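You operate a simulated robot arm through the tools that you are given. There is no shell and no other tool. Be economical: measure what you need, move in short steps, check, and stop when the job is done.

You are at the controls of a simulated two-armed robot. One attempt, no reset.

JOB
Set the green press to 9 mm, press the teal housing's insert and put it in the green pocket tray.
Fine: depth first, holding the unlock button to turn its knob; then housing in the nest, slide in, both yellow buttons held till the ram turns back, slide out; it ends in the middle pocket; the other housings stay in the grey pocket tray.

The check looks at the end state, three seconds after you hand in, the way a careful person would. Anything else that was tipped, shoved, dropped, spilled or broken makes it a failure.

ROBOT AND FRAMES
Two 7-joint arms with two-finger parallel grippers on one trunk, on a base that drives. Base frame: it is fixed to the floor where the robot stands at the start and does not move with it; the origin is under the middle of the robot, x ahead of it, y to its left, z up; the surface under the hand at the start is at about z = 826. Lengths are in mm, angles in rad, forces in N, time in s.
The left shoulder is at the start at [70, 134, 1201], the right one opposite. With the tool pointing down near the work surface each hand reaches from about 100 to 640 mm from the robot's upright axis, wherever it stands, measured 20 degrees to its own side. Places, roughly: insert slide [400, 100, 900]; nest of the insert slide [400, 100, 900]. Payload 1.57 kg a hand.
The tool frame of a hand sits at the grasp point between the pads (the TCP): z along the fingers, y along the line on which they close. The tips reach 30 mm beyond it. Largest opening 80 mm; finger width 17, thickness 12; the body of the gripper, 40 by 82 mm, starts 80 mm behind the TCP.
Orientation is that of the tool frame in the base frame, as [roll, pitch, yaw] about the fixed x, y, z axes, in that order (R = Rz(yaw) Ry(pitch) Rx(roll)). With the fingers straight down and closing along the base's y, the tool's x points along the base's -x, its y along +y and its z along -z.

CONTROLS
- The arms move only by the tool servo_tool. It takes "left_plan", "right_plan" or both (then of equal length, played together; a hand with none holds still); each is a list of rows, each an object of numbers (a shift or turn left out is 0, a gripper value left out holds the last): "tx", "ty", "tz": the shift along the tool's x, y, z in units of 50 mm (1.0 is 50 mm); "ax", "ay", "az": the turn, a rotation vector about the tool's x, y, z in units of 8 degrees (1.0 is 8 degrees). In form: [{"tx": .., "ty": .., "tz": .., "ax": .., "ay": .., "az": ..}, ...]. A call has 1 to 10 rows; each row shifts and turns the commanded pose from where the row before left it, along the tool's axes as they then stand. "left_grip" and "right_grip" are, for a hand that has rows, the opening, from 0 (shut) to 1 (fully open), set as the call begins (left out, the last holds). A call with a number of a shift or a turn outside -1 to 1 is refused whole. Rows are played at 5 a second. More than 50 mm and 0.15 rad between two rows, or a gripper value outside its range, and nothing of the call is played. A pose out of reach is approached as far as the arm can. The call stops where the force on the tool passes 70 N (or 10 N more than at its start, if that is more) or the arm is blocked; 0.2 s more then pass. The fingers move at their own pace (about 153 mm/s each) and stop on an object; they squeeze with about 32 N. The grip force told is the motor's: it shows also when the fingers shut on nothing. Time passes only in rows, and 0.2 s behind the last, so rows that do not move let the fingers close. The reply holds the time, the measured pose of the TCP, the force on the tool along the base axes, the opening and the grip force, in the units named above and with some noise, with the torque about the TCP (base axes, N m) and any sound that the robot's microphone picked up.
- Cameras (640 x 400 px; columns grow to the right, rows downward): "scene" is now at [121.1, 21.5, 1405.8]; the picture's right is [0.30, -0.95, 0.00], its down [-0.74, -0.24, -0.63] and it looks along [0.60, 0.19, -0.78] (base axes); focal length 264 px, centre (320, 200). "left" rides on the left gripper at [72, 7, -122] in its tool frame; the picture's right is [-0.09, 1.00, 0.00], its down [-0.84, -0.08, -0.54] and it looks along [-0.54, -0.05, 0.84] (tool axes); focal length 238 px, centre (320, 200). "right" rides on the right gripper at [72, -7, -122] in its tool frame; the picture's right is [0.09, 1.00, 0.00], its down [-0.84, 0.08, -0.54] and it looks along [-0.54, 0.05, 0.84] (tool axes); focal length 238 px, centre (320, 200). There is no depth. A picture from a camera that has moved, and an enlarged one, comes with that camera's place and axes in the base frame and with its lens.
- capture(camera): a new picture of that camera. The clock stands still meanwhile.
- raise_lower(by): slides the trunk up (or, below 0, down) by that many mm; the arms and the scene camera ride with it, the base frame stays. It gives what a move gives, with no picture.
- roll_base(legs): drives the robot by 1 to 6 legs, each [ahead, left, turn to the left] in mm, mm and rad, along the robot's own axes; the way and the turn of a leg run together, so that a leg with both is an arc; at most 1500 mm and 3.142 rad a leg. The arms and the cameras ride along, it lands a little off, and it stops where it bumps. It gives what a move gives.
- aim_head(pan, tilt): turns the head with the scene camera to pan (to the left, within 1.501 rad either way) and tilt (down, from -0.506 to 1.204), counted from straight ahead of the robot. It gives what a move gives.
- zoom(camera, box): a new picture of the part [left, top, right, bottom] of that camera's present view, enlarged. The clock stands still meanwhile.
- job_done(): hands the job in; it is judged then, once.

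Go step by step. Nothing tells you exact positions but the pictures and the camera data: compare them with the known pose of the tool, close in by small moves and look again before you grip or let go. The budget is 120 turns and 108 pictures, counting those below and the enlarged ones. Unless the task says otherwise, let go and move clear before handing in, and close with one line.

The tools are called after "Emit:" as name(argument=value, ...) on one line, values as JSON. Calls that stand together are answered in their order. servo_tool: Moves the arms, as the interface text tells. Its arguments: {"type":"object","properties":{"left_plan":{"type":"array","items":{"type":"object","properties":{"tx":{"type":"number"},"ty":{"type":"number"},"tz":{"type":"number"},"ax":{"type":"number"},"ay":{"type":"number"},"az":{"type":"number"}}}},"left_grip":{"type":"number"},"right_plan":{"type":"array","items":{"type":"object","properties":{"tx":{"type":"number"},"ty":{"type":"number"},"tz":{"type":"number"},"ax":{"type":"number"},"ay":{"type":"number"},"az":{"type":"number"}}}},"right_grip":{"type":"number"}},"required":[]} The other tools are called the same way: raise_lower (by) slides the trunk up or down; roll_base (legs) drives the base; aim_head (pan, tilt) turns the head that bears the scene camera; capture (camera) takes a picture; zoom (camera, box) takes an enlarged picture of a part of a camera's view; job_done () hands the job in.

At the start:

```text
clock: 0.0
left_ee_pos: [415.4, 240.2, 1118.1]
left_tcp_rot: [-3.14, 0.0, -3.139]
left_contact_force: [-0.8, 0.2, 0.1]
left_moment: [0.01, -0.05, 0.0]
left_width: 80.1
left_finger_force: 0.1
right_ee_pos: [387.5, -43.8, 1100.8]
right_tcp_rot: [3.141, 0.0, 3.141]
right_contact_force: [0.5, -0.4, 0.7]
right_moment: [0.01, 0.0, -0.03]
right_width: 79.9
right_finger_force: 0.0
trunk travel left (down, up): [-775.0, 165.0]
robot x, y, heading: [-3.8, -3.6, 0.001]
head pan, tilt: [0.309, 0.888]
```

scene: 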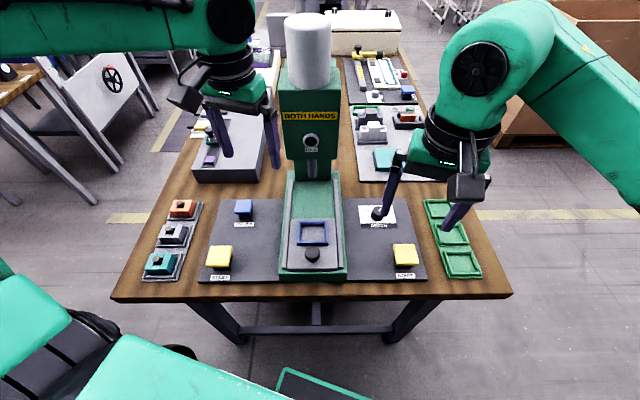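
right: 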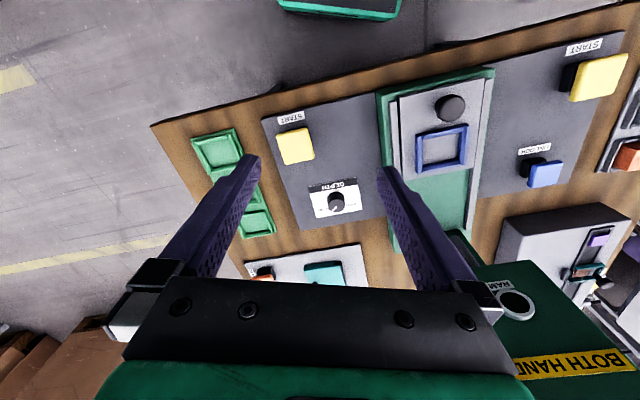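
left: 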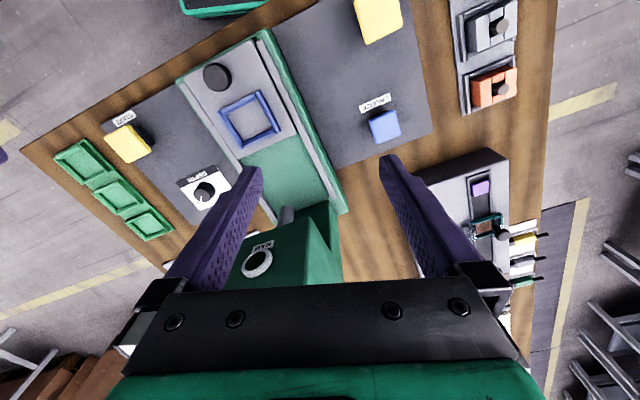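

I see the press in the middle, the unlock button and grey tray to the left, and the depth knob and green tray to the right. I'll zoom in for details before moving.

Emit:
zoom(camera="scene", box=[340, 180, 500, 290])

Emit:
zoom(camera="scene", box=[130, 180, 290, 290])

Emit:
zoom(camera="right", box=[280, 160, 400, 235])

Emit:
zoom(camera="scene", box=[250, 80, 370, 290])

```text
3.64 times, centred on (420, 235) of scene
camera zoom: at [121.1, 21.5, 1405.8], right [0.3, -0.95, 0.0], down [-0.74, -0.24, -0.63], along [0.6, 0.19, -0.78], focal length 961 px, centre (-44, 73)
```

zoom: 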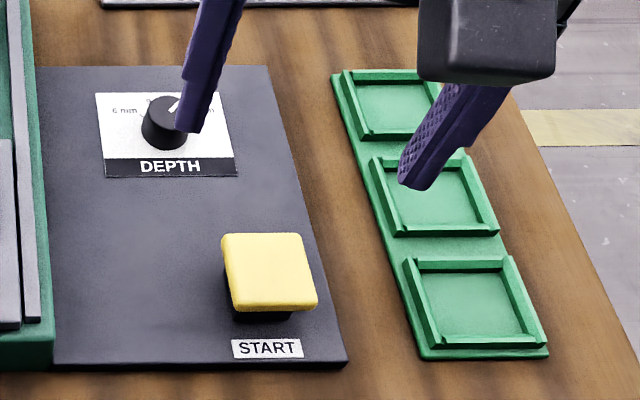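

```text
3.64 times, centred on (210, 235) of scene
camera zoom: at [121.1, 21.5, 1405.8], right [0.3, -0.95, 0.0], down [-0.74, -0.24, -0.63], along [0.6, 0.19, -0.78], focal length 961 px, centre (720, 73)
```

zoom: 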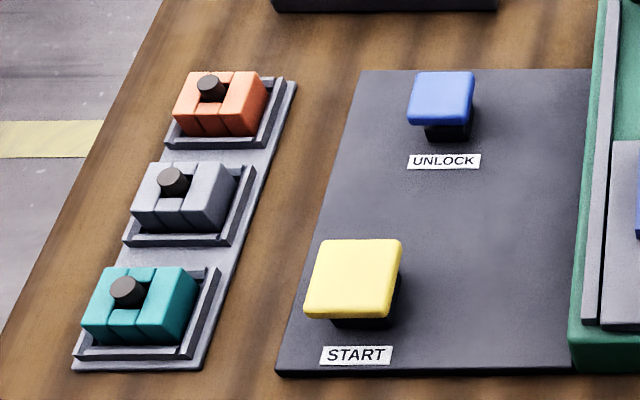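

```text
5.33 times, centred on (340, 198) of right
camera zoom: at [316.0, -50.1, 1223.4], right [-0.09, 1.0, 0.0], down [0.84, 0.08, 0.54], along [0.54, 0.05, -0.84], focal length 1271 px, centre (213, 213)
```

zoom: 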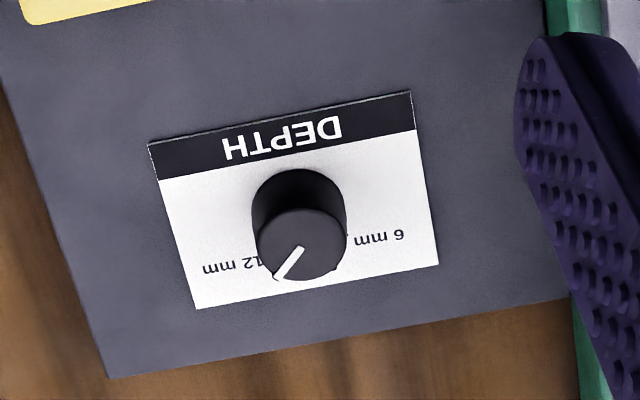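

```text
1.90 times, centred on (310, 185) of scene
camera zoom: at [121.1, 21.5, 1405.8], right [0.3, -0.95, 0.0], down [-0.74, -0.24, -0.63], along [0.6, 0.19, -0.78], focal length 503 px, centre (339, 229)
```

zoom: 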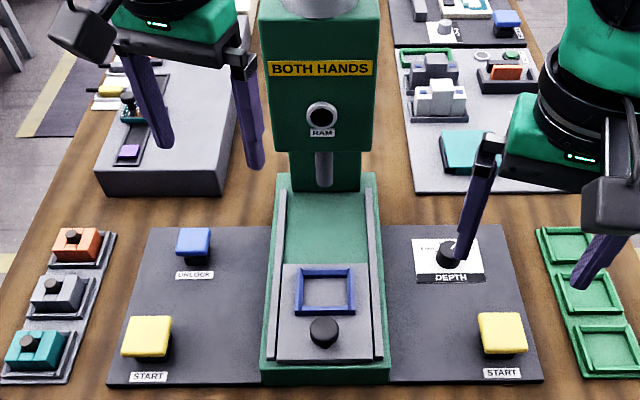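

The bench is yawed about 0.315 rad from the base frame, and everything seems reachable from here. I'll yaw both hands to the bench, moving the left one over UNLOCK and the right one near the DEPTH dial to look.

Emit:
servo_tool(left_plan=[{"az": -0.752}, {"az": -0.752}, {"az": -0.752}, {"tx": -0.39, "ty": 0.49, "tz": 0.8}, {"tx": -0.39, "ty": 0.49, "tz": 0.8}, {"tx": -0.39, "ty": 0.49, "tz": 0.8}], right_plan=[{"az": -0.752}, {"az": -0.752}, {"az": -0.752}, {"tx": -0.5, "tz": 0.8}, {"tx": -0.5, "tz": 0.8}, {"tx": -0.5, "tz": 0.8}], left_grip=0, right_grip=0.7)

Emit:
capture(camera="right")

Emit:
capture(camera="left")

Emit:
capture(camera="scene")

```text
refused: row 4 steps farther than a row can; nothing moved
```

```text
100 pictures are left
camera right: at [316.0, -50.1, 1223.4], right [-0.09, 1.0, 0.0], down [0.84, 0.08, 0.54], along [0.54, 0.05, -0.84], focal length 238 px, centre (320, 200)
```

right: 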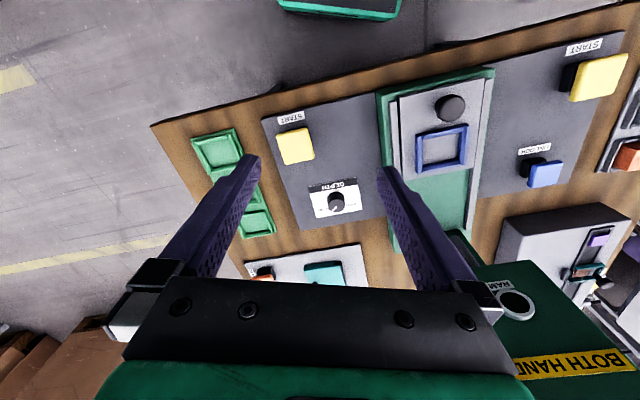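

```text
99 pictures are left
camera left: at [343.3, 247.4, 1239.2], right [0.09, 1.0, 0.0], down [0.84, -0.08, 0.54], along [0.54, -0.05, -0.84], focal length 238 px, centre (320, 200)
```

left: 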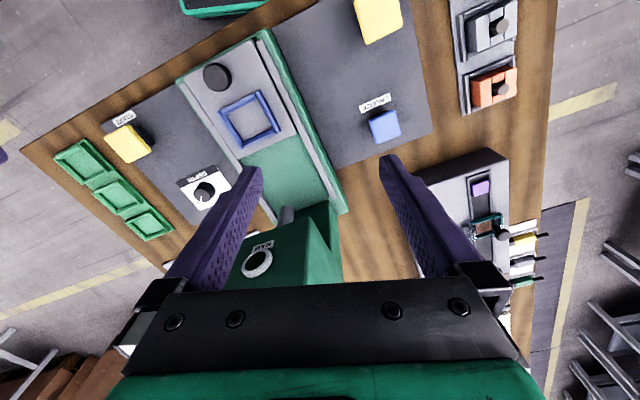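

```text
98 pictures are left
camera scene: at [121.1, 21.5, 1405.8], right [0.3, -0.95, 0.0], down [-0.74, -0.24, -0.63], along [0.6, 0.19, -0.78], focal length 264 px, centre (320, 200)
```

scene: 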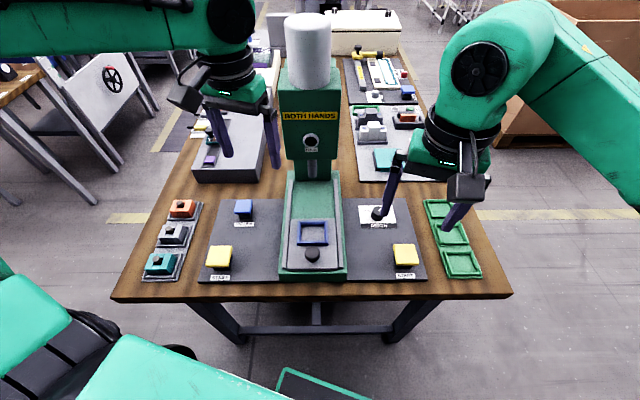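

Refused because the vector steps exceeded 50 mm. I'll use finer steps.

Emit:
servo_tool(left_plan=[{"az": -0.752}, {"az": -0.752}, {"az": -0.752}, {"tx": -0.29, "ty": 0.37, "tz": 0.6}, {"tx": -0.29, "ty": 0.37, "tz": 0.6}, {"tx": -0.29, "ty": 0.37, "tz": 0.6}, {"tx": -0.29, "ty": 0.37, "tz": 0.6}], right_plan=[{"az": -0.752}, {"az": -0.752}, {"az": -0.752}, {"tx": -0.375, "tz": 0.6}, {"tx": -0.375, "tz": 0.6}, {"tx": -0.375, "tz": 0.6}, {"tx": -0.375, "tz": 0.6}], left_grip=0, right_grip=0.7)

Emit:
capture(camera="right")

Emit:
capture(camera="left")

```text
clock: 1.6
left_ee_pos: [449.1, 329.3, 994.4]
left_tcp_rot: [-3.14, -0.001, -2.827]
left_contact_force: [0.1, -0.9, -0.1]
left_moment: [-0.01, 0.05, -0.01]
left_width: 0.0
left_finger_force: 21.6
right_ee_pos: [461.3, -19.5, 980.5]
right_tcp_rot: [3.141, -0.001, -2.827]
right_contact_force: [0.7, 0.7, 0.4]
right_moment: [-0.01, 0.01, -0.01]
right_width: 55.9
right_finger_force: 0.1
trunk travel left (down, up): [-775.0, 165.0]
robot x, y, heading: [2.6, 2.0, -0.004]
head pan, tilt: [0.309, 0.888]
```

```text
97 pictures are left
camera right: at [395.7, -47.9, 1103.6], right [-0.4, 0.92, 0.0], down [0.77, 0.33, 0.54], along [0.5, 0.21, -0.84], focal length 238 px, centre (320, 200)
```

right: 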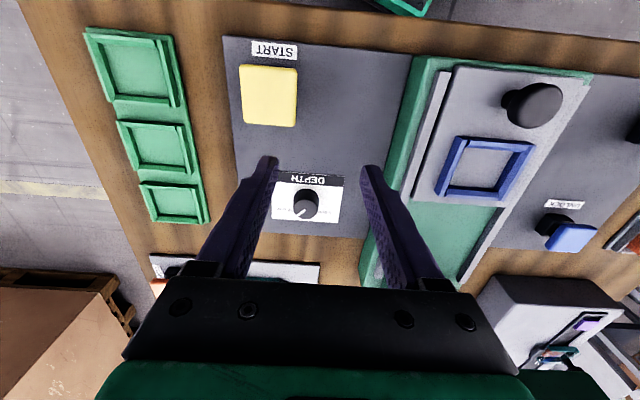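

```text
96 pictures are left
camera left: at [378.5, 313.9, 1114.8], right [-0.22, 0.98, 0.0], down [0.82, 0.19, 0.54], along [0.53, 0.12, -0.84], focal length 238 px, centre (320, 200)
```

left: 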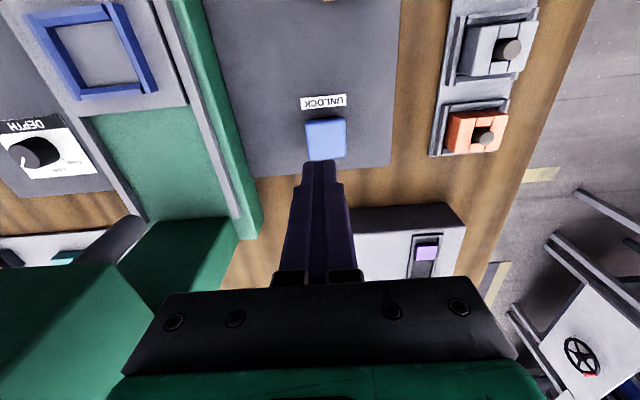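

Both hands are bench-aligned. I'll read the dial closely before gripping it.

Emit:
zoom(camera="right", box=[268, 165, 348, 225])

Emit:
zoom(camera="scene", box=[345, 190, 409, 240])

```text
6.67 times, centred on (308, 195) of right
camera zoom: at [395.7, -47.9, 1103.6], right [-0.4, 0.92, 0.0], down [0.77, 0.33, 0.54], along [0.5, 0.21, -0.84], focal length 1589 px, centre (400, 233)
```

zoom: 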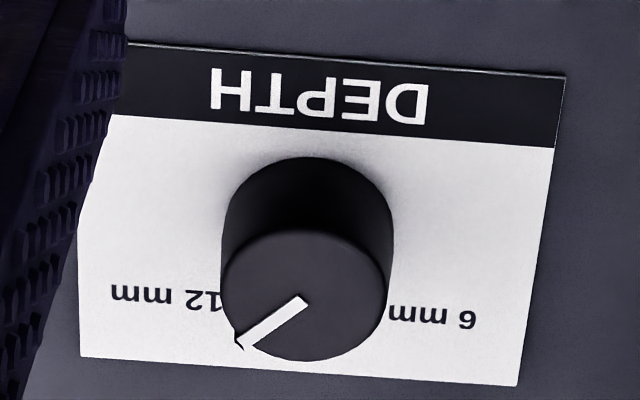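

```text
8.00 times, centred on (377, 215) of scene
camera zoom: at [123.4, 23.2, 1405.5], right [0.3, -0.95, 0.0], down [-0.74, -0.24, -0.63], along [0.6, 0.19, -0.78], focal length 2114 px, centre (-136, 80)
```

zoom: 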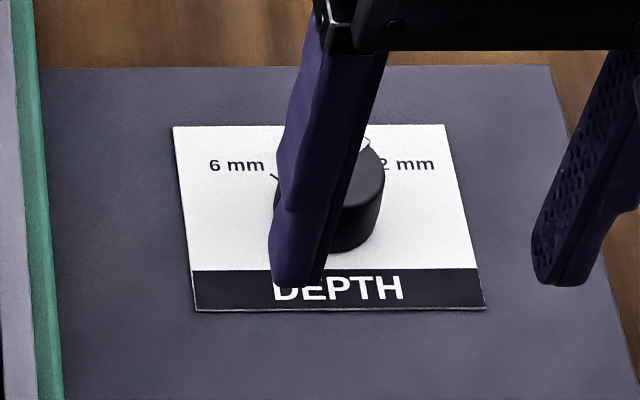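

Pointer sits at 12 mm; 9 should be midway, straight back. I'll move the right hand over the knob and the left hand just over the UNLOCK button.

Emit:
servo_tool(left_plan=[{"tx": -0.04, "ty": 0.033, "tz": 0.43}, {"tx": -0.04, "ty": 0.033, "tz": 0.43}, {"tx": -0.04, "ty": 0.034, "tz": 0.43}], right_plan=[{"tx": -0.64, "ty": -0.06, "tz": 0.33}, {"tx": -0.65, "ty": -0.06, "tz": 0.33}, {"tx": -0.65, "ty": -0.06, "tz": 0.34}])

Emit:
capture(camera="right")

Emit:
capture(camera="left")

Emit:
capture(camera="scene")

```text
clock: 2.4
left_ee_pos: [453.3, 336.0, 930.5]
left_tcp_rot: [-3.14, 0.0, -2.825]
left_contact_force: [-0.7, -1.0, -0.8]
left_moment: [0.0, 0.02, -0.02]
left_width: 0.0
left_finger_force: 21.8
right_ee_pos: [557.4, 2.5, 934.8]
right_tcp_rot: [-3.14, 0.001, -2.823]
right_contact_force: [0.3, 0.1, 0.0]
right_moment: [0.0, 0.03, 0.01]
right_width: 56.2
right_finger_force: 0.0
trunk travel left (down, up): [-775.0, 165.0]
robot x, y, heading: [-1.7, 3.0, -0.001]
head pan, tilt: [0.309, 0.888]
```

```text
93 pictures are left
camera right: at [491.4, -25.6, 1056.9], right [-0.4, 0.92, 0.0], down [0.77, 0.34, 0.54], along [0.5, 0.22, -0.84], focal length 238 px, centre (320, 200)
```

right: 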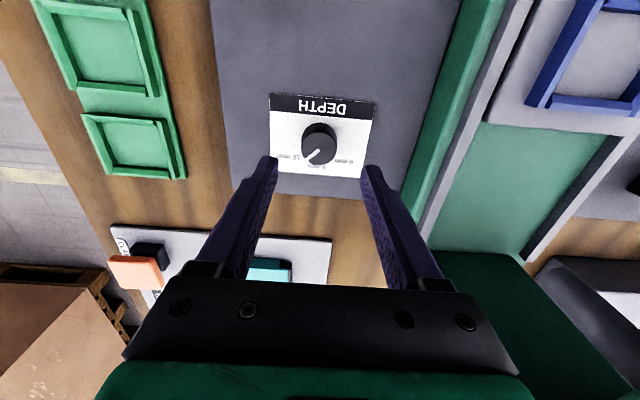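

```text
92 pictures are left
camera left: at [382.4, 320.8, 1051.9], right [-0.22, 0.98, 0.0], down [0.82, 0.19, 0.54], along [0.53, 0.12, -0.84], focal length 238 px, centre (320, 200)
```

left: 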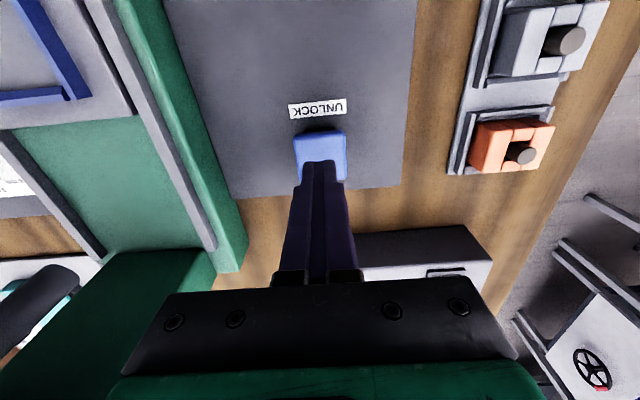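

```text
91 pictures are left
camera scene: at [121.9, 23.6, 1405.7], right [0.3, -0.95, 0.0], down [-0.74, -0.24, -0.63], along [0.6, 0.19, -0.78], focal length 264 px, centre (320, 200)
```

scene: 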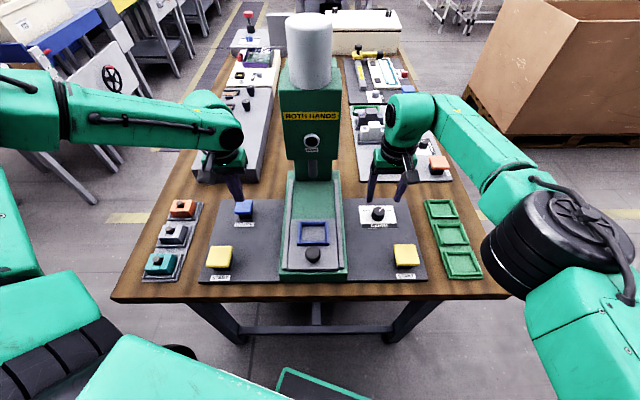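

Emit:
zoom(camera="right", box=[260, 85, 388, 185])

Emit:
zoom(camera="scene", box=[340, 180, 436, 240])

Emit:
zoom(camera="scene", box=[200, 170, 296, 230])

```text
4.00 times, centred on (324, 135) of right
camera zoom: at [491.4, -25.6, 1056.9], right [-0.4, 0.92, 0.0], down [0.77, 0.34, 0.54], along [0.5, 0.22, -0.84], focal length 953 px, centre (304, 460)
```

zoom: 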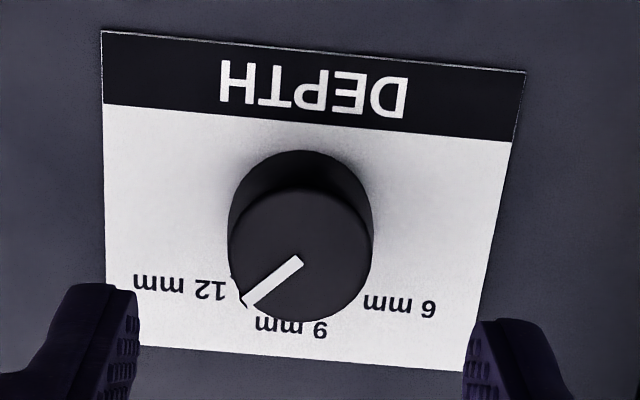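

```text
6.67 times, centred on (388, 210) of scene
camera zoom: at [121.9, 23.6, 1405.7], right [0.3, -0.95, 0.0], down [-0.74, -0.24, -0.63], along [0.6, 0.19, -0.78], focal length 1761 px, centre (-133, 133)
```

zoom: 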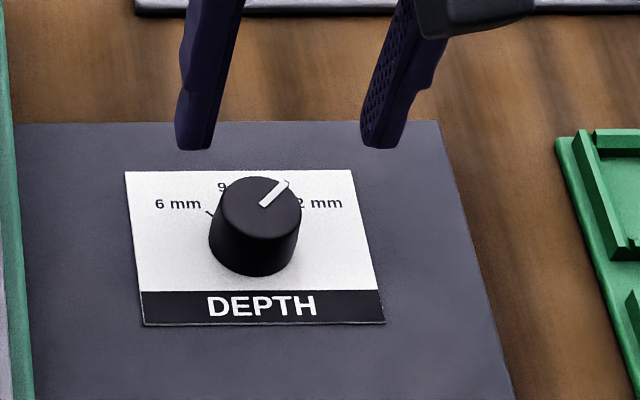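

```text
6.67 times, centred on (248, 200) of scene
camera zoom: at [121.9, 23.6, 1405.7], right [0.3, -0.95, 0.0], down [-0.74, -0.24, -0.63], along [0.6, 0.19, -0.78], focal length 1761 px, centre (800, 200)
```

zoom: 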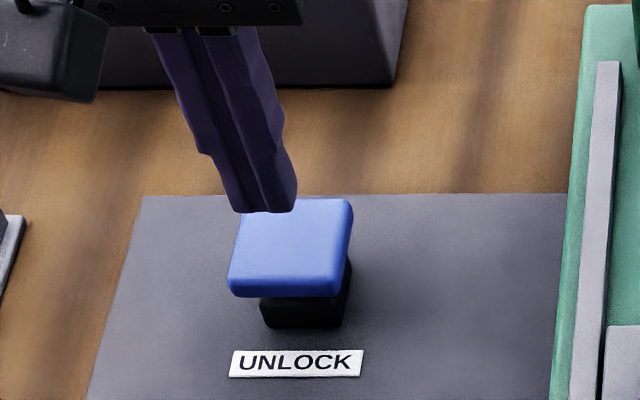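

Both hands are well aligned. Descending: the right fingers around the knob, the left to just about button contact.

Emit:
servo_tool(left_plan=[{"tz": 0.15}, {"tz": 0.15}, {"tz": 0.12}, {"tz": 0.1}], right_plan=[{"tx": -0.03, "tz": 0.4}, {"tz": 0.4}, {"tz": 0.2}, {"tz": 0.16}])

Emit:
zoom(camera="scene", box=[340, 180, 436, 240])

Emit:
zoom(camera="scene", box=[200, 170, 296, 230])

Emit:
capture(camera="right")

```text
clock: 3.4
left_ee_pos: [451.5, 337.5, 906.6]
left_tcp_rot: [3.141, 0.0, -2.828]
left_contact_force: [0.5, -0.6, 0.1]
left_moment: [-0.01, -0.04, -0.02]
left_width: 0.1
left_finger_force: 21.2
right_ee_pos: [549.0, 1.6, 876.1]
right_tcp_rot: [-3.141, 0.004, -2.827]
right_contact_force: [-0.3, -0.3, 0.4]
right_moment: [0.01, -0.01, 0.01]
right_width: 55.8
right_finger_force: 0.0
right hand out of reach, approached as far as the arm can: row 2
trunk travel left (down, up): [-775.0, 165.0]
robot x, y, heading: [-0.6, 0.4, -0.002]
head pan, tilt: [0.309, 0.888]
```

```text
6.67 times, centred on (388, 210) of scene
camera zoom: at [121.5, 21.7, 1405.7], right [0.3, -0.95, 0.0], down [-0.74, -0.24, -0.63], along [0.6, 0.19, -0.78], focal length 1761 px, centre (-133, 133)
```

zoom: 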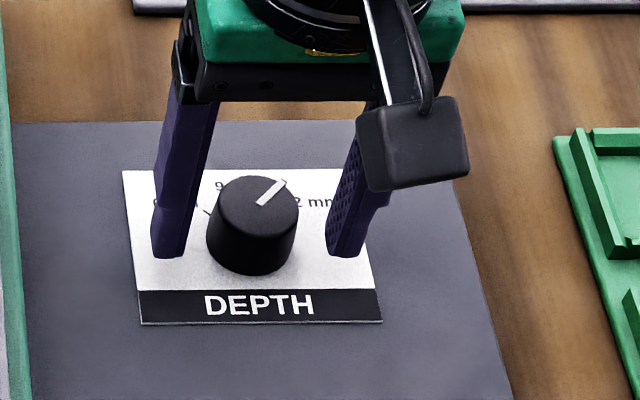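

```text
6.67 times, centred on (248, 200) of scene
camera zoom: at [121.5, 21.7, 1405.7], right [0.3, -0.95, 0.0], down [-0.74, -0.24, -0.63], along [0.6, 0.19, -0.78], focal length 1761 px, centre (800, 200)
```

zoom: 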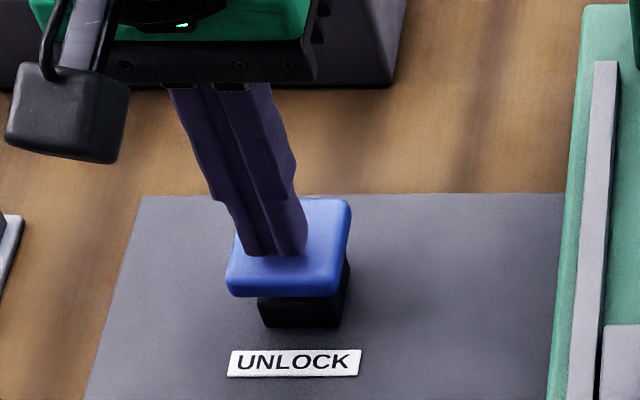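

```text
85 pictures are left
camera right: at [483.5, -26.8, 997.9], right [-0.4, 0.92, 0.0], down [0.77, 0.33, 0.54], along [0.5, 0.21, -0.84], focal length 238 px, centre (320, 200)
```

right: 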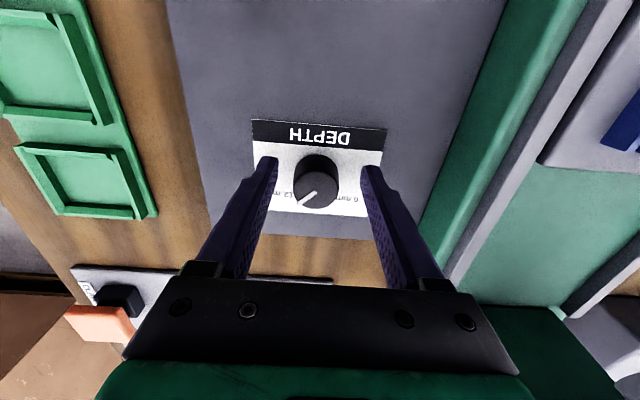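

The right arm runs out of reach about 10 mm short of the knob. I'll lift and retract, then turn the base to face the bench squarely.

Emit:
servo_tool(left_plan=[{"tz": -0.9}, {"tz": -0.9}, {"tx": 0.4}, {"tx": 0.4}, {"tx": 0.4}, {"tx": 0.4}, {}], right_plan=[{"tz": -1.0}, {"tz": -1.0}, {"tx": 0.69, "ty": -0.33}, {"tx": 0.69, "ty": -0.33}, {"tx": 0.69, "ty": -0.33}, {"tx": 0.69, "ty": -0.33}, {"tx": 0.69, "ty": -0.33}])

Emit:
capture(camera="scene")

```text
clock: 5.0
left_ee_pos: [374.6, 309.7, 997.4]
left_tcp_rot: [3.139, 0.003, -2.826]
left_contact_force: [0.7, -0.6, 0.0]
left_moment: [0.03, -0.02, 0.01]
left_width: 0.0
left_finger_force: 21.6
right_ee_pos: [412.6, -134.1, 974.2]
right_tcp_rot: [3.141, 0.002, -2.828]
right_contact_force: [-0.4, 0.5, -0.5]
right_moment: [0.03, 0.03, 0.0]
right_width: 56.0
right_finger_force: 0.1
trunk travel left (down, up): [-775.0, 165.0]
robot x, y, heading: [0.9, 0.8, -0.001]
head pan, tilt: [0.309, 0.888]
```

```text
84 pictures are left
camera scene: at [119.7, 19.6, 1405.9], right [0.3, -0.95, 0.0], down [-0.74, -0.24, -0.63], along [0.6, 0.19, -0.78], focal length 264 px, centre (320, 200)
```

scene: 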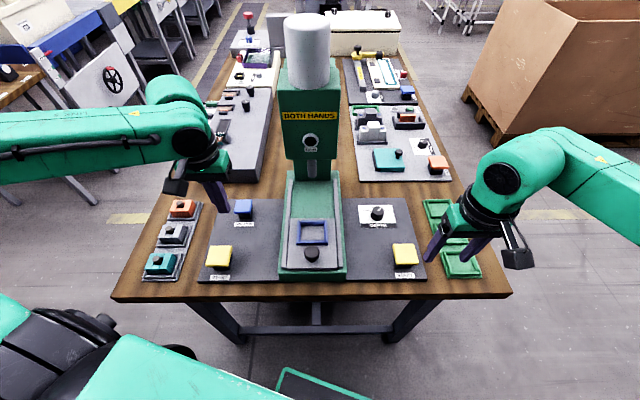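

Clear to turn. I'll rotate the base 0.312 left and re-centre the head.

Emit:
roll_base(legs=[[0, 0, 0.312]])

Emit:
aim_head(pan=0.0, tilt=0.9)

Emit:
servo_tool(left_plan=[{"az": 0.75}, {"az": 0.75}, {"az": 0.75}], right_plan=[{"az": 0.75}, {"az": 0.75}, {"az": 0.75}])

Emit:
capture(camera="scene")

```text
clock: 6.4
left_ee_pos: [264.0, 409.4, 995.4]
left_tcp_rot: [-3.141, 0.0, -2.519]
left_contact_force: [-0.7, 0.6, 0.0]
left_moment: [-0.01, -0.01, 0.01]
left_width: 0.0
left_finger_force: 21.2
right_ee_pos: [434.9, -1.0, 973.5]
right_tcp_rot: [3.142, 0.0, -2.519]
right_contact_force: [-0.1, 0.2, 0.1]
right_moment: [0.02, 0.01, 0.01]
right_width: 56.1
right_finger_force: 0.1
trunk travel left (down, up): [-775.0, 165.0]
robot x, y, heading: [0.9, 4.0, 0.303]
head pan, tilt: [0.309, 0.888]
```

```text
clock: 7.2
left_ee_pos: [265.1, 410.3, 995.0]
left_tcp_rot: [3.141, 0.0, -2.521]
left_contact_force: [-0.1, 0.5, -0.8]
left_moment: [0.01, -0.01, 0.01]
left_width: 0.0
left_finger_force: 21.4
right_ee_pos: [435.1, -0.8, 973.9]
right_tcp_rot: [-3.141, 0.0, -2.52]
right_contact_force: [-0.4, 0.5, 0.4]
right_moment: [-0.01, -0.02, -0.02]
right_width: 55.8
right_finger_force: 0.0
trunk travel left (down, up): [-775.0, 165.0]
robot x, y, heading: [-0.3, 0.6, 0.305]
head pan, tilt: [0.0, 0.901]
```

```text
clock: 8.0
left_ee_pos: [265.3, 410.7, 994.6]
left_tcp_rot: [3.14, 0.002, -2.837]
left_contact_force: [-0.3, 0.2, -0.1]
left_moment: [0.0, 0.02, 0.05]
left_width: 0.0
left_finger_force: 21.5
right_ee_pos: [434.4, -2.7, 973.4]
right_tcp_rot: [3.141, 0.0, -2.837]
right_contact_force: [-0.2, 0.8, -0.1]
right_moment: [0.01, 0.0, 0.04]
right_width: 56.0
right_finger_force: 0.1
trunk travel left (down, up): [-775.0, 165.0]
robot x, y, heading: [2.2, 1.0, 0.304]
head pan, tilt: [0.0, 0.901]
```

```text
83 pictures are left
camera scene: at [118.2, 36.1, 1404.8], right [0.3, -0.95, 0.0], down [-0.75, -0.24, -0.62], along [0.59, 0.19, -0.78], focal length 264 px, centre (320, 200)
```

scene: 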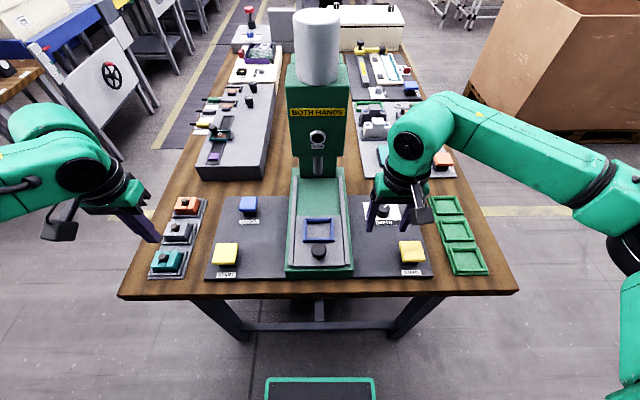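

Now squared up. I'll bring both hands back over the knob and UNLOCK.

Emit:
servo_tool(left_plan=[{"az": -0.09}, {"tx": -0.62, "ty": -0.52, "tz": 0.1}, {"tx": -0.62, "ty": -0.52, "tz": 0.1}, {"tx": -0.62, "ty": -0.52, "tz": 0.2}, {"tx": -0.62, "ty": -0.52, "tz": 0.4}, {"tx": -0.62, "ty": -0.52, "tz": 0.5}, {}], right_plan=[{"az": -0.09}, {"tx": -0.48, "ty": -0.13, "tz": 0.1}, {"tx": -0.48, "ty": -0.13, "tz": 0.1}, {"tx": -0.48, "ty": -0.13, "tz": 0.1}, {"tx": -0.48, "ty": -0.13, "tz": 0.2}, {"tx": -0.48, "ty": -0.13, "tz": 0.2}, {}])

Emit:
capture(camera="right")

Emit:
capture(camera="left")

```text
clock: 9.6
left_ee_pos: [435.9, 338.3, 940.0]
left_tcp_rot: [-3.139, 0.003, -2.822]
left_contact_force: [0.5, 0.4, -0.3]
left_moment: [0.0, -0.03, -0.02]
left_width: 0.1
left_finger_force: 21.0
left hand out of reach, approached as far as the arm can: row 6
right_ee_pos: [557.0, 4.3, 940.7]
right_tcp_rot: [3.141, 0.001, -2.824]
right_contact_force: [-0.5, 0.4, -0.1]
right_moment: [0.01, -0.01, -0.01]
right_width: 56.2
right_finger_force: 0.1
trunk travel left (down, up): [-775.0, 165.0]
robot x, y, heading: [-2.0, 0.4, 0.303]
head pan, tilt: [0.0, 0.901]
```

```text
82 pictures are left
camera right: at [492.5, -24.0, 1062.8], right [-0.4, 0.92, 0.0], down [0.77, 0.34, 0.54], along [0.5, 0.22, -0.84], focal length 238 px, centre (320, 200)
```

right: 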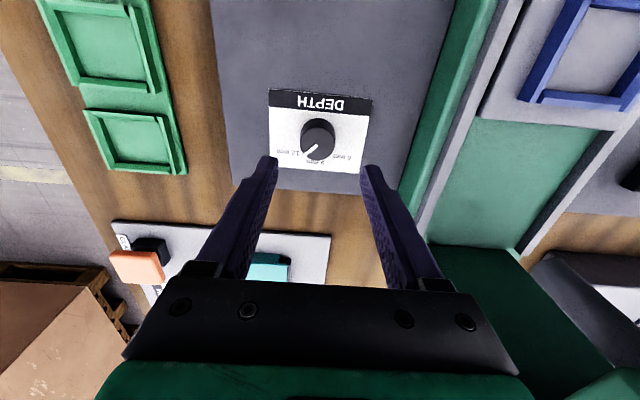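

```text
81 pictures are left
camera left: at [364.5, 322.7, 1059.9], right [-0.23, 0.97, 0.0], down [0.82, 0.19, 0.55], along [0.53, 0.12, -0.84], focal length 238 px, centre (320, 200)
```

left: 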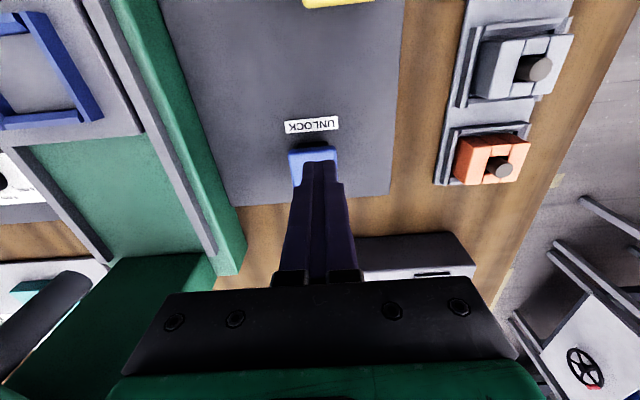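

Now the left arm is ~16 mm short of UNLOCK. I'll pull both hands back 60 mm and drive the base 60 mm ahead, which leaves the hands where they are.

Emit:
servo_tool(left_plan=[{"tx": 0.6}, {"tx": 0.6}, {}], right_plan=[{"tx": 0.6}, {"tx": 0.6}, {}])

Emit:
roll_base(legs=[[60, 0, 0.012]])

Emit:
capture(camera="right")

Emit:
capture(camera="left")

Emit:
capture(camera="scene")

```text
clock: 10.4
left_ee_pos: [381.9, 322.9, 938.9]
left_tcp_rot: [-3.141, -0.002, -2.819]
left_contact_force: [-0.3, 0.4, 0.0]
left_moment: [-0.01, 0.01, -0.01]
left_width: 0.0
left_finger_force: 21.5
right_ee_pos: [501.9, -14.7, 938.8]
right_tcp_rot: [3.141, -0.003, -2.822]
right_contact_force: [0.4, -0.3, -0.3]
right_moment: [-0.01, -0.02, 0.0]
right_width: 56.3
right_finger_force: 0.1
trunk travel left (down, up): [-775.0, 165.0]
robot x, y, heading: [-1.2, -2.1, 0.306]
head pan, tilt: [0.0, 0.901]
```

```text
clock: 11.4
left_ee_pos: [430.7, 344.2, 941.8]
left_tcp_rot: [3.14, 0.004, -2.809]
left_contact_force: [-1.0, 0.0, -0.5]
left_moment: [0.0, -0.03, -0.02]
left_width: 0.2
left_finger_force: 21.3
right_ee_pos: [555.6, 6.9, 941.8]
right_tcp_rot: [-3.141, 0.004, -2.809]
right_contact_force: [-1.0, 0.5, 0.8]
right_moment: [-0.01, -0.04, -0.03]
right_width: 55.9
right_finger_force: 0.0
trunk travel left (down, up): [-775.0, 165.0]
robot x, y, heading: [55.3, 16.7, 0.317]
head pan, tilt: [0.0, 0.901]
```

```text
80 pictures are left
camera right: at [489.9, -21.9, 1064.0], right [-0.41, 0.91, 0.0], down [0.76, 0.34, 0.55], along [0.5, 0.22, -0.84], focal length 238 px, centre (320, 200)
```

right: 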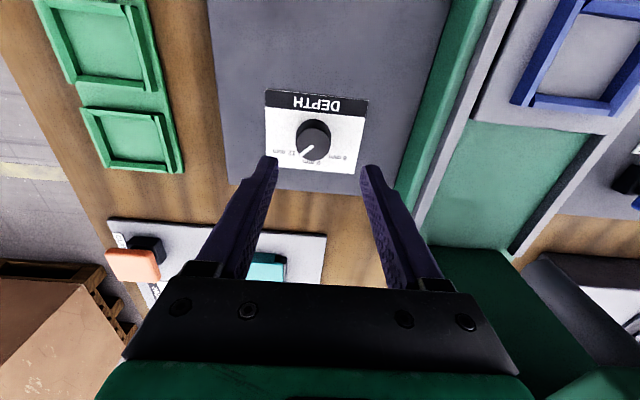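

```text
79 pictures are left
camera left: at [359.5, 327.0, 1061.6], right [-0.24, 0.97, 0.0], down [0.81, 0.2, 0.55], along [0.53, 0.13, -0.84], focal length 238 px, centre (320, 200)
```

left: 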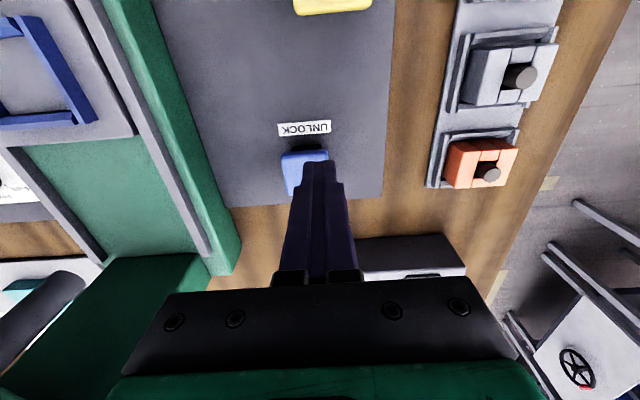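

```text
78 pictures are left
camera scene: at [169.4, 53.9, 1405.4], right [0.31, -0.95, 0.0], down [-0.74, -0.24, -0.62], along [0.59, 0.2, -0.78], focal length 264 px, centre (320, 200)
```

scene: 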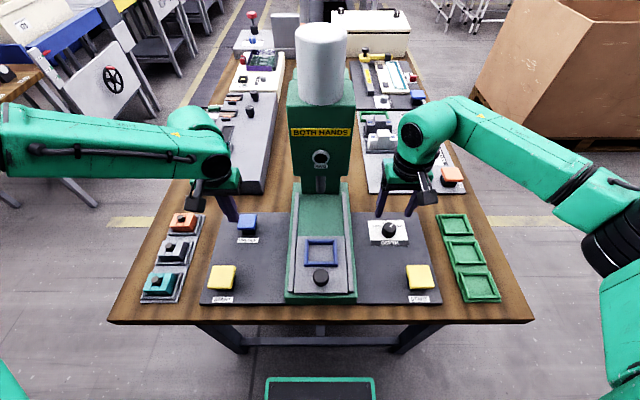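

Bench and robot are now square. I'll correct the small yaw and offsets and descend, the right hand around the knob and the left just above UNLOCK.

Emit:
servo_tool(left_plan=[{"az": 0.1, "tx": -0.19, "ty": -0.15}, {"tx": -0.19, "ty": -0.15}, {"tz": 0.25}, {"tz": 0.25}, {}], right_plan=[{"az": 0.1, "tx": -0.03, "ty": -0.09}, {"tz": 0.4}, {"tz": 0.4}, {"tz": 0.3}, {"tz": 0.18}])

Emit:
capture(camera="right")

Emit:
capture(camera="left")

Emit:
zoom(camera="scene", box=[200, 190, 440, 310])

```text
clock: 12.6
left_ee_pos: [456.1, 336.2, 913.8]
left_tcp_rot: [3.141, 0.001, -2.824]
left_contact_force: [-0.6, -0.6, -0.1]
left_moment: [-0.02, -0.03, 0.01]
left_width: 0.0
left_finger_force: 21.2
right_ee_pos: [563.5, 7.6, 875.7]
right_tcp_rot: [3.14, -0.001, -2.824]
right_contact_force: [0.3, 0.4, 1.3]
right_moment: [0.0, 0.01, 0.02]
right_width: 56.1
right_finger_force: 0.0
trunk travel left (down, up): [-775.0, 165.0]
robot x, y, heading: [57.4, 19.3, 0.322]
head pan, tilt: [0.0, 0.901]
```

```text
77 pictures are left
camera right: at [497.2, -21.3, 998.2], right [-0.4, 0.92, 0.0], down [0.77, 0.33, 0.54], along [0.5, 0.22, -0.84], focal length 238 px, centre (320, 200)
```

right: 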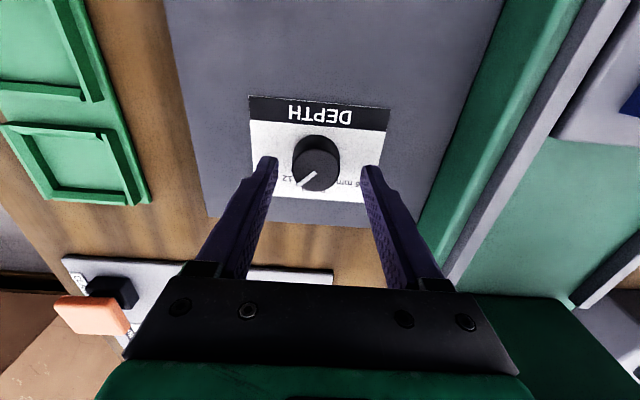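

```text
76 pictures are left
camera left: at [385.6, 320.4, 1035.0], right [-0.22, 0.97, 0.0], down [0.82, 0.19, 0.54], along [0.53, 0.12, -0.84], focal length 238 px, centre (320, 200)
```

left: 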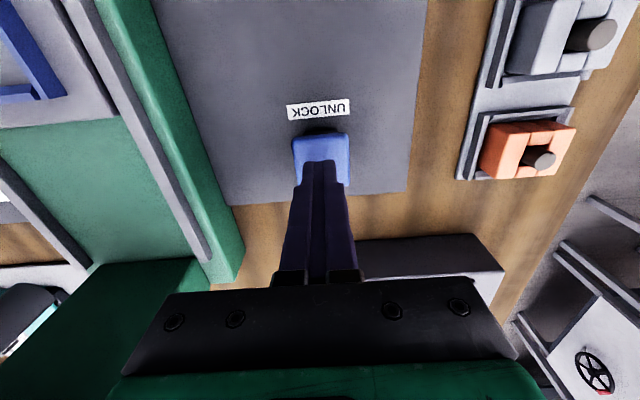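

```text
2.67 times, centred on (320, 250) of scene
camera zoom: at [174.7, 55.7, 1404.8], right [0.31, -0.95, 0.0], down [-0.74, -0.25, -0.62], along [0.59, 0.19, -0.78], focal length 704 px, centre (320, 67)
```

zoom: 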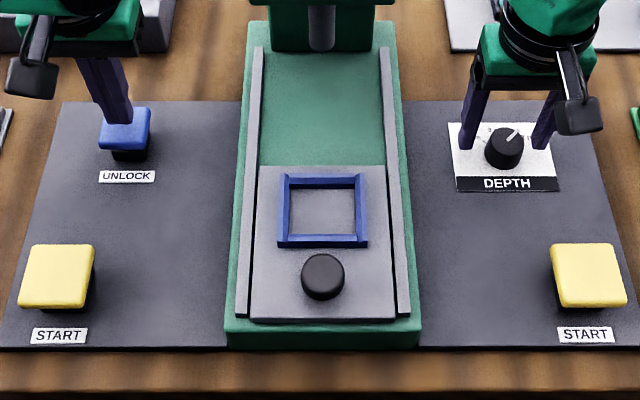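

Well positioned. Now press UNLOCK with small steps while watching the force.

Emit:
servo_tool(left_plan=[{"tz": 0.1}, {"tz": 0.06}, {"tz": 0.06}, {}], right_plan=[{"tx": 0.05, "ty": -0.03}, {}, {}, {}])

```text
clock: 13.6
left_ee_pos: [456.8, 336.2, 902.2]
left_tcp_rot: [3.141, -0.002, -2.824]
left_contact_force: [-0.2, 0.3, 0.3]
left_moment: [0.01, 0.01, 0.0]
left_width: 0.3
left_finger_force: 21.1
right_ee_pos: [559.9, 5.0, 876.0]
right_tcp_rot: [-3.141, 0.0, -2.823]
right_contact_force: [0.1, 0.2, 0.0]
right_moment: [0.01, 0.01, -0.03]
right_width: 56.2
right_finger_force: 0.0
trunk travel left (down, up): [-775.0, 165.0]
robot x, y, heading: [53.9, 18.8, 0.319]
head pan, tilt: [0.0, 0.901]
```

Emit:
servo_tool(left_plan=[{"tz": 0.06}, {"tz": 0.06}, {"tz": 0.06}, {}])

Emit:
zoom(camera="scene", box=[200, 190, 296, 250])

```text
clock: 14.6
left_ee_pos: [456.9, 337.1, 895.3]
left_tcp_rot: [3.141, 0.001, -2.824]
left_contact_force: [1.8, 0.4, 3.5]
left_moment: [-0.04, -0.06, -0.04]
left_width: 0.2
left_finger_force: 20.9
right_ee_pos: [559.4, 3.7, 875.7]
right_tcp_rot: [-3.141, 0.0, -2.824]
right_contact_force: [-0.6, 0.6, -0.6]
right_moment: [0.02, 0.0, -0.01]
right_width: 56.2
right_finger_force: 0.1
trunk travel left (down, up): [-775.0, 165.0]
robot x, y, heading: [56.4, 15.6, 0.316]
head pan, tilt: [0.0, 0.901]
```

```text
6.67 times, centred on (248, 220) of scene
camera zoom: at [174.6, 55.4, 1404.9], right [0.31, -0.95, 0.0], down [-0.74, -0.24, -0.62], along [0.59, 0.19, -0.78], focal length 1761 px, centre (800, 67)
```

zoom: 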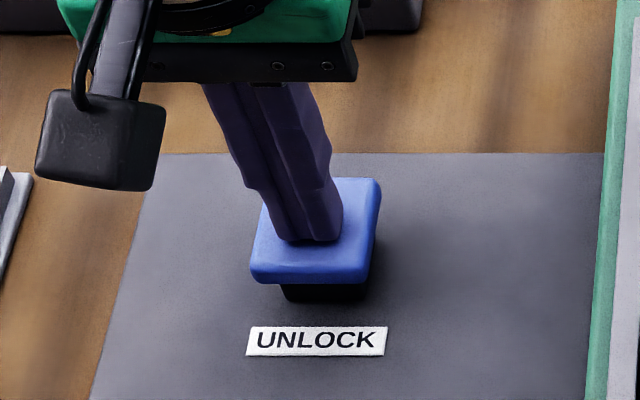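

Contact just started (3.5 N). Pressing further.

Emit:
servo_tool(left_plan=[{"tz": 0.05}, {"tz": 0.05}, {"tz": 0.03}, {}])

```text
clock: 15.6
left_ee_pos: [456.4, 337.1, 891.9]
left_tcp_rot: [-3.141, 0.01, -2.824]
left_contact_force: [8.7, 3.7, 21.2]
left_moment: [0.07, -0.14, -0.04]
left_width: 0.0
left_finger_force: 21.4
right_ee_pos: [561.4, 4.4, 876.0]
right_tcp_rot: [3.139, 0.001, -2.822]
right_contact_force: [-1.0, 0.9, -0.3]
right_moment: [-0.03, -0.03, 0.0]
right_width: 55.8
right_finger_force: 0.2
trunk travel left (down, up): [-775.0, 165.0]
robot x, y, heading: [51.7, 17.8, 0.314]
head pan, tilt: [0.0, 0.901]
```

Emit:
servo_tool(left_plan=[{"tz": 0.06}, {}])

Emit:
zoom(camera="scene", box=[200, 190, 296, 250])

```text
clock: 16.2
left_ee_pos: [456.4, 336.7, 890.3]
left_tcp_rot: [3.14, 0.011, -2.824]
left_contact_force: [15.0, 5.7, 33.8]
left_moment: [0.11, -0.32, 0.05]
left_width: 0.0
left_finger_force: 21.6
left hand out of reach, approached as far as the arm can: row 1
right_ee_pos: [561.0, 2.6, 877.3]
right_tcp_rot: [3.139, 0.001, -2.823]
right_contact_force: [-0.3, -0.1, 0.5]
right_moment: [0.01, -0.02, 0.0]
right_width: 55.9
right_finger_force: 0.1
trunk travel left (down, up): [-775.0, 165.0]
robot x, y, heading: [56.9, 15.4, 0.314]
head pan, tilt: [0.0, 0.901]
```

```text
6.67 times, centred on (248, 220) of scene
camera zoom: at [174.0, 53.4, 1405.2], right [0.31, -0.95, 0.0], down [-0.74, -0.24, -0.62], along [0.59, 0.2, -0.78], focal length 1761 px, centre (800, 67)
```

zoom: 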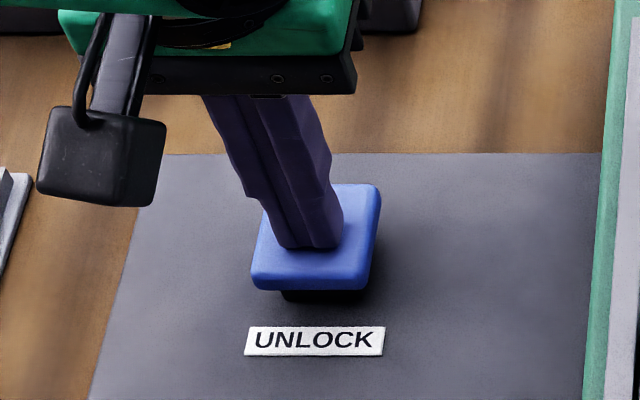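

Button is visibly down with ~34 N held. Now grip the knob with the right hand.

Emit:
servo_tool(right_plan=[{}, {}, {}], right_grip=0)

Emit:
zoom(camera="right", box=[250, 90, 400, 215])

```text
clock: 17.0
left_ee_pos: [454.9, 336.8, 891.5]
left_tcp_rot: [-3.141, 0.009, -2.825]
left_contact_force: [15.5, 4.4, 32.6]
left_moment: [0.08, -0.29, 0.0]
left_width: 0.0
left_finger_force: 21.4
right_ee_pos: [559.0, 2.7, 877.2]
right_tcp_rot: [3.14, 0.002, -2.825]
right_contact_force: [0.9, -0.7, 1.5]
right_moment: [-0.1, 0.25, 0.02]
right_width: 32.6
right_finger_force: 40.4
trunk travel left (down, up): [-775.0, 165.0]
robot x, y, heading: [58.0, 18.9, 0.321]
head pan, tilt: [0.0, 0.901]
```

```text
3.20 times, centred on (325, 152) of right
camera zoom: at [494.8, -25.7, 999.4], right [-0.4, 0.92, 0.0], down [0.77, 0.33, 0.54], along [0.5, 0.22, -0.84], focal length 763 px, centre (304, 352)
```

zoom: 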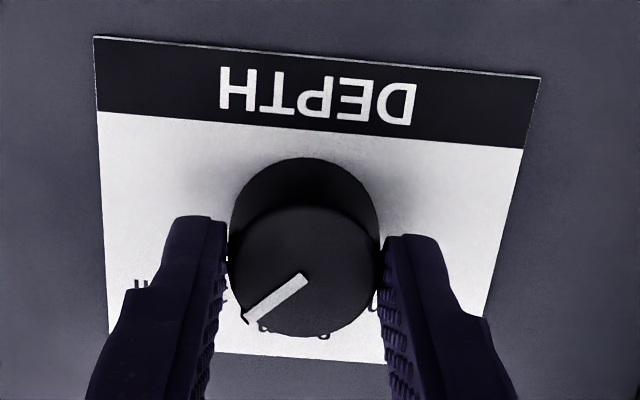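

Knob gripped (32.6 mm). Turn 16° counter-clockwise as a test.

Emit:
servo_tool(right_plan=[{"az": -0.5}, {"az": -0.5}, {"az": -0.5}, {"az": -0.5}])

Emit:
zoom(camera="right", box=[250, 90, 400, 215])

```text
clock: 18.0
left_ee_pos: [454.3, 336.1, 891.3]
left_tcp_rot: [-3.141, 0.009, -2.823]
left_contact_force: [13.5, 2.3, 35.1]
left_moment: [0.02, -0.26, 0.01]
left_width: 0.1
left_finger_force: 21.5
right_ee_pos: [559.7, 3.7, 876.7]
right_tcp_rot: [3.14, 0.009, -2.544]
right_contact_force: [11.1, 5.3, 11.1]
right_moment: [-0.09, 0.24, 0.0]
right_width: 32.3
right_finger_force: 40.5
trunk travel left (down, up): [-775.0, 165.0]
robot x, y, heading: [54.4, 17.9, 0.316]
head pan, tilt: [0.0, 0.901]
```

```text
3.20 times, centred on (325, 152) of right
camera zoom: at [504.8, -43.2, 999.0], right [-0.64, 0.77, 0.0], down [0.65, 0.53, 0.55], along [0.42, 0.35, -0.84], focal length 763 px, centre (304, 352)
```

zoom: 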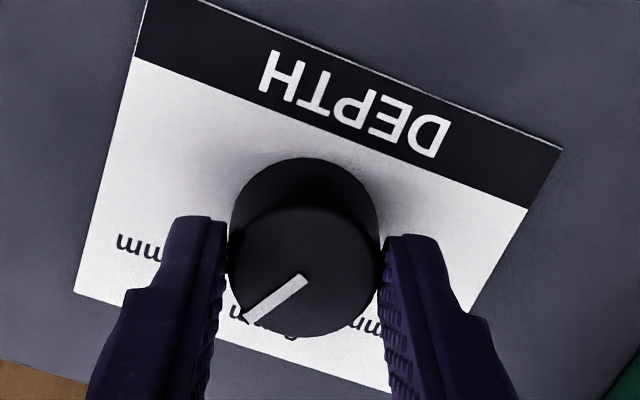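

The knob follows the hand. Turning the remaining ~28°.

Emit:
servo_tool(right_plan=[{"az": -0.5}, {"az": -0.5}, {"az": -0.5}, {"az": -0.5}, {"az": -0.5}, {"az": -0.5}, {"az": -0.5}])

Emit:
zoom(camera="right", box=[250, 90, 400, 215])

Emit:
zoom(camera="scene", box=[350, 200, 430, 250])

```text
clock: 19.6
left_ee_pos: [454.9, 337.5, 890.6]
left_tcp_rot: [-3.138, 0.01, -2.824]
left_contact_force: [9.8, -2.1, 38.7]
left_moment: [-0.04, -0.15, 0.02]
left_width: 0.0
left_finger_force: 21.3
right_ee_pos: [559.8, 3.4, 876.4]
right_tcp_rot: [3.139, 0.005, -2.406]
right_contact_force: [13.9, 15.8, 6.7]
right_moment: [0.4, -0.3, 0.01]
right_width: 32.5
right_finger_force: 40.3
right hand out of reach, approached as far as the arm can: row 3, 4, 5, 6, 7
trunk travel left (down, up): [-775.0, 165.0]
robot x, y, heading: [61.2, 17.3, 0.321]
head pan, tilt: [0.0, 0.901]
```

```text
3.20 times, centred on (325, 152) of right
camera zoom: at [511.9, -50.4, 999.1], right [-0.74, 0.68, 0.0], down [0.57, 0.62, 0.55], along [0.37, 0.4, -0.84], focal length 763 px, centre (304, 352)
```

zoom: 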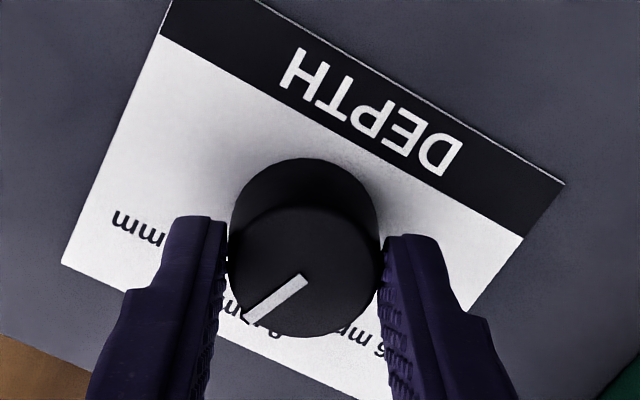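

```text
8.00 times, centred on (390, 225) of scene
camera zoom: at [174.0, 55.0, 1405.0], right [0.31, -0.95, 0.0], down [-0.74, -0.24, -0.62], along [0.59, 0.19, -0.78], focal length 2114 px, centre (-240, 0)
```

zoom: 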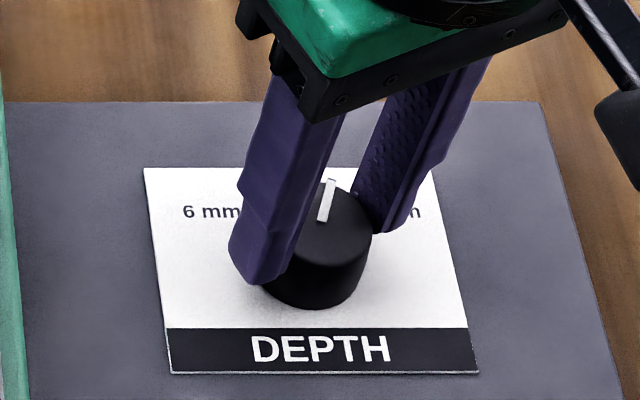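

The wrist hit its limit after 24°. I'll open, rotate the hand back and regrip; the left hand keeps UNLOCK pressed.

Emit:
servo_tool(right_plan=[{}, {}, {"az": 1.0}, {"az": 1.0}, {"az": 1.0}, {}], right_grip=0.7)

```text
clock: 21.0
left_ee_pos: [455.3, 337.4, 890.2]
left_tcp_rot: [3.141, 0.008, -2.824]
left_contact_force: [13.7, 4.8, 33.4]
left_moment: [0.05, -0.25, 0.01]
left_width: 0.0
left_finger_force: 21.7
right_ee_pos: [560.0, 3.0, 876.2]
right_tcp_rot: [3.14, 0.002, -2.826]
right_contact_force: [0.0, 0.5, 0.4]
right_moment: [0.02, 0.0, -0.03]
right_width: 55.7
right_finger_force: 0.0
trunk travel left (down, up): [-775.0, 165.0]
robot x, y, heading: [55.6, 17.6, 0.321]
head pan, tilt: [0.0, 0.901]
```

Emit:
zoom(camera="right", box=[250, 90, 400, 215])

```text
3.20 times, centred on (325, 152) of right
camera zoom: at [493.2, -26.9, 999.0], right [-0.4, 0.92, 0.0], down [0.77, 0.33, 0.54], along [0.5, 0.22, -0.84], focal length 763 px, centre (304, 352)
```

zoom: 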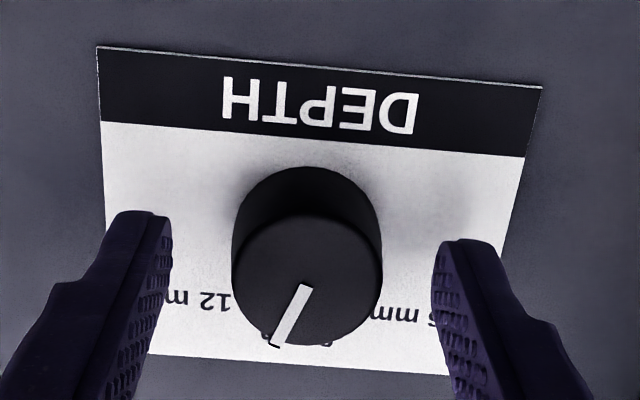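

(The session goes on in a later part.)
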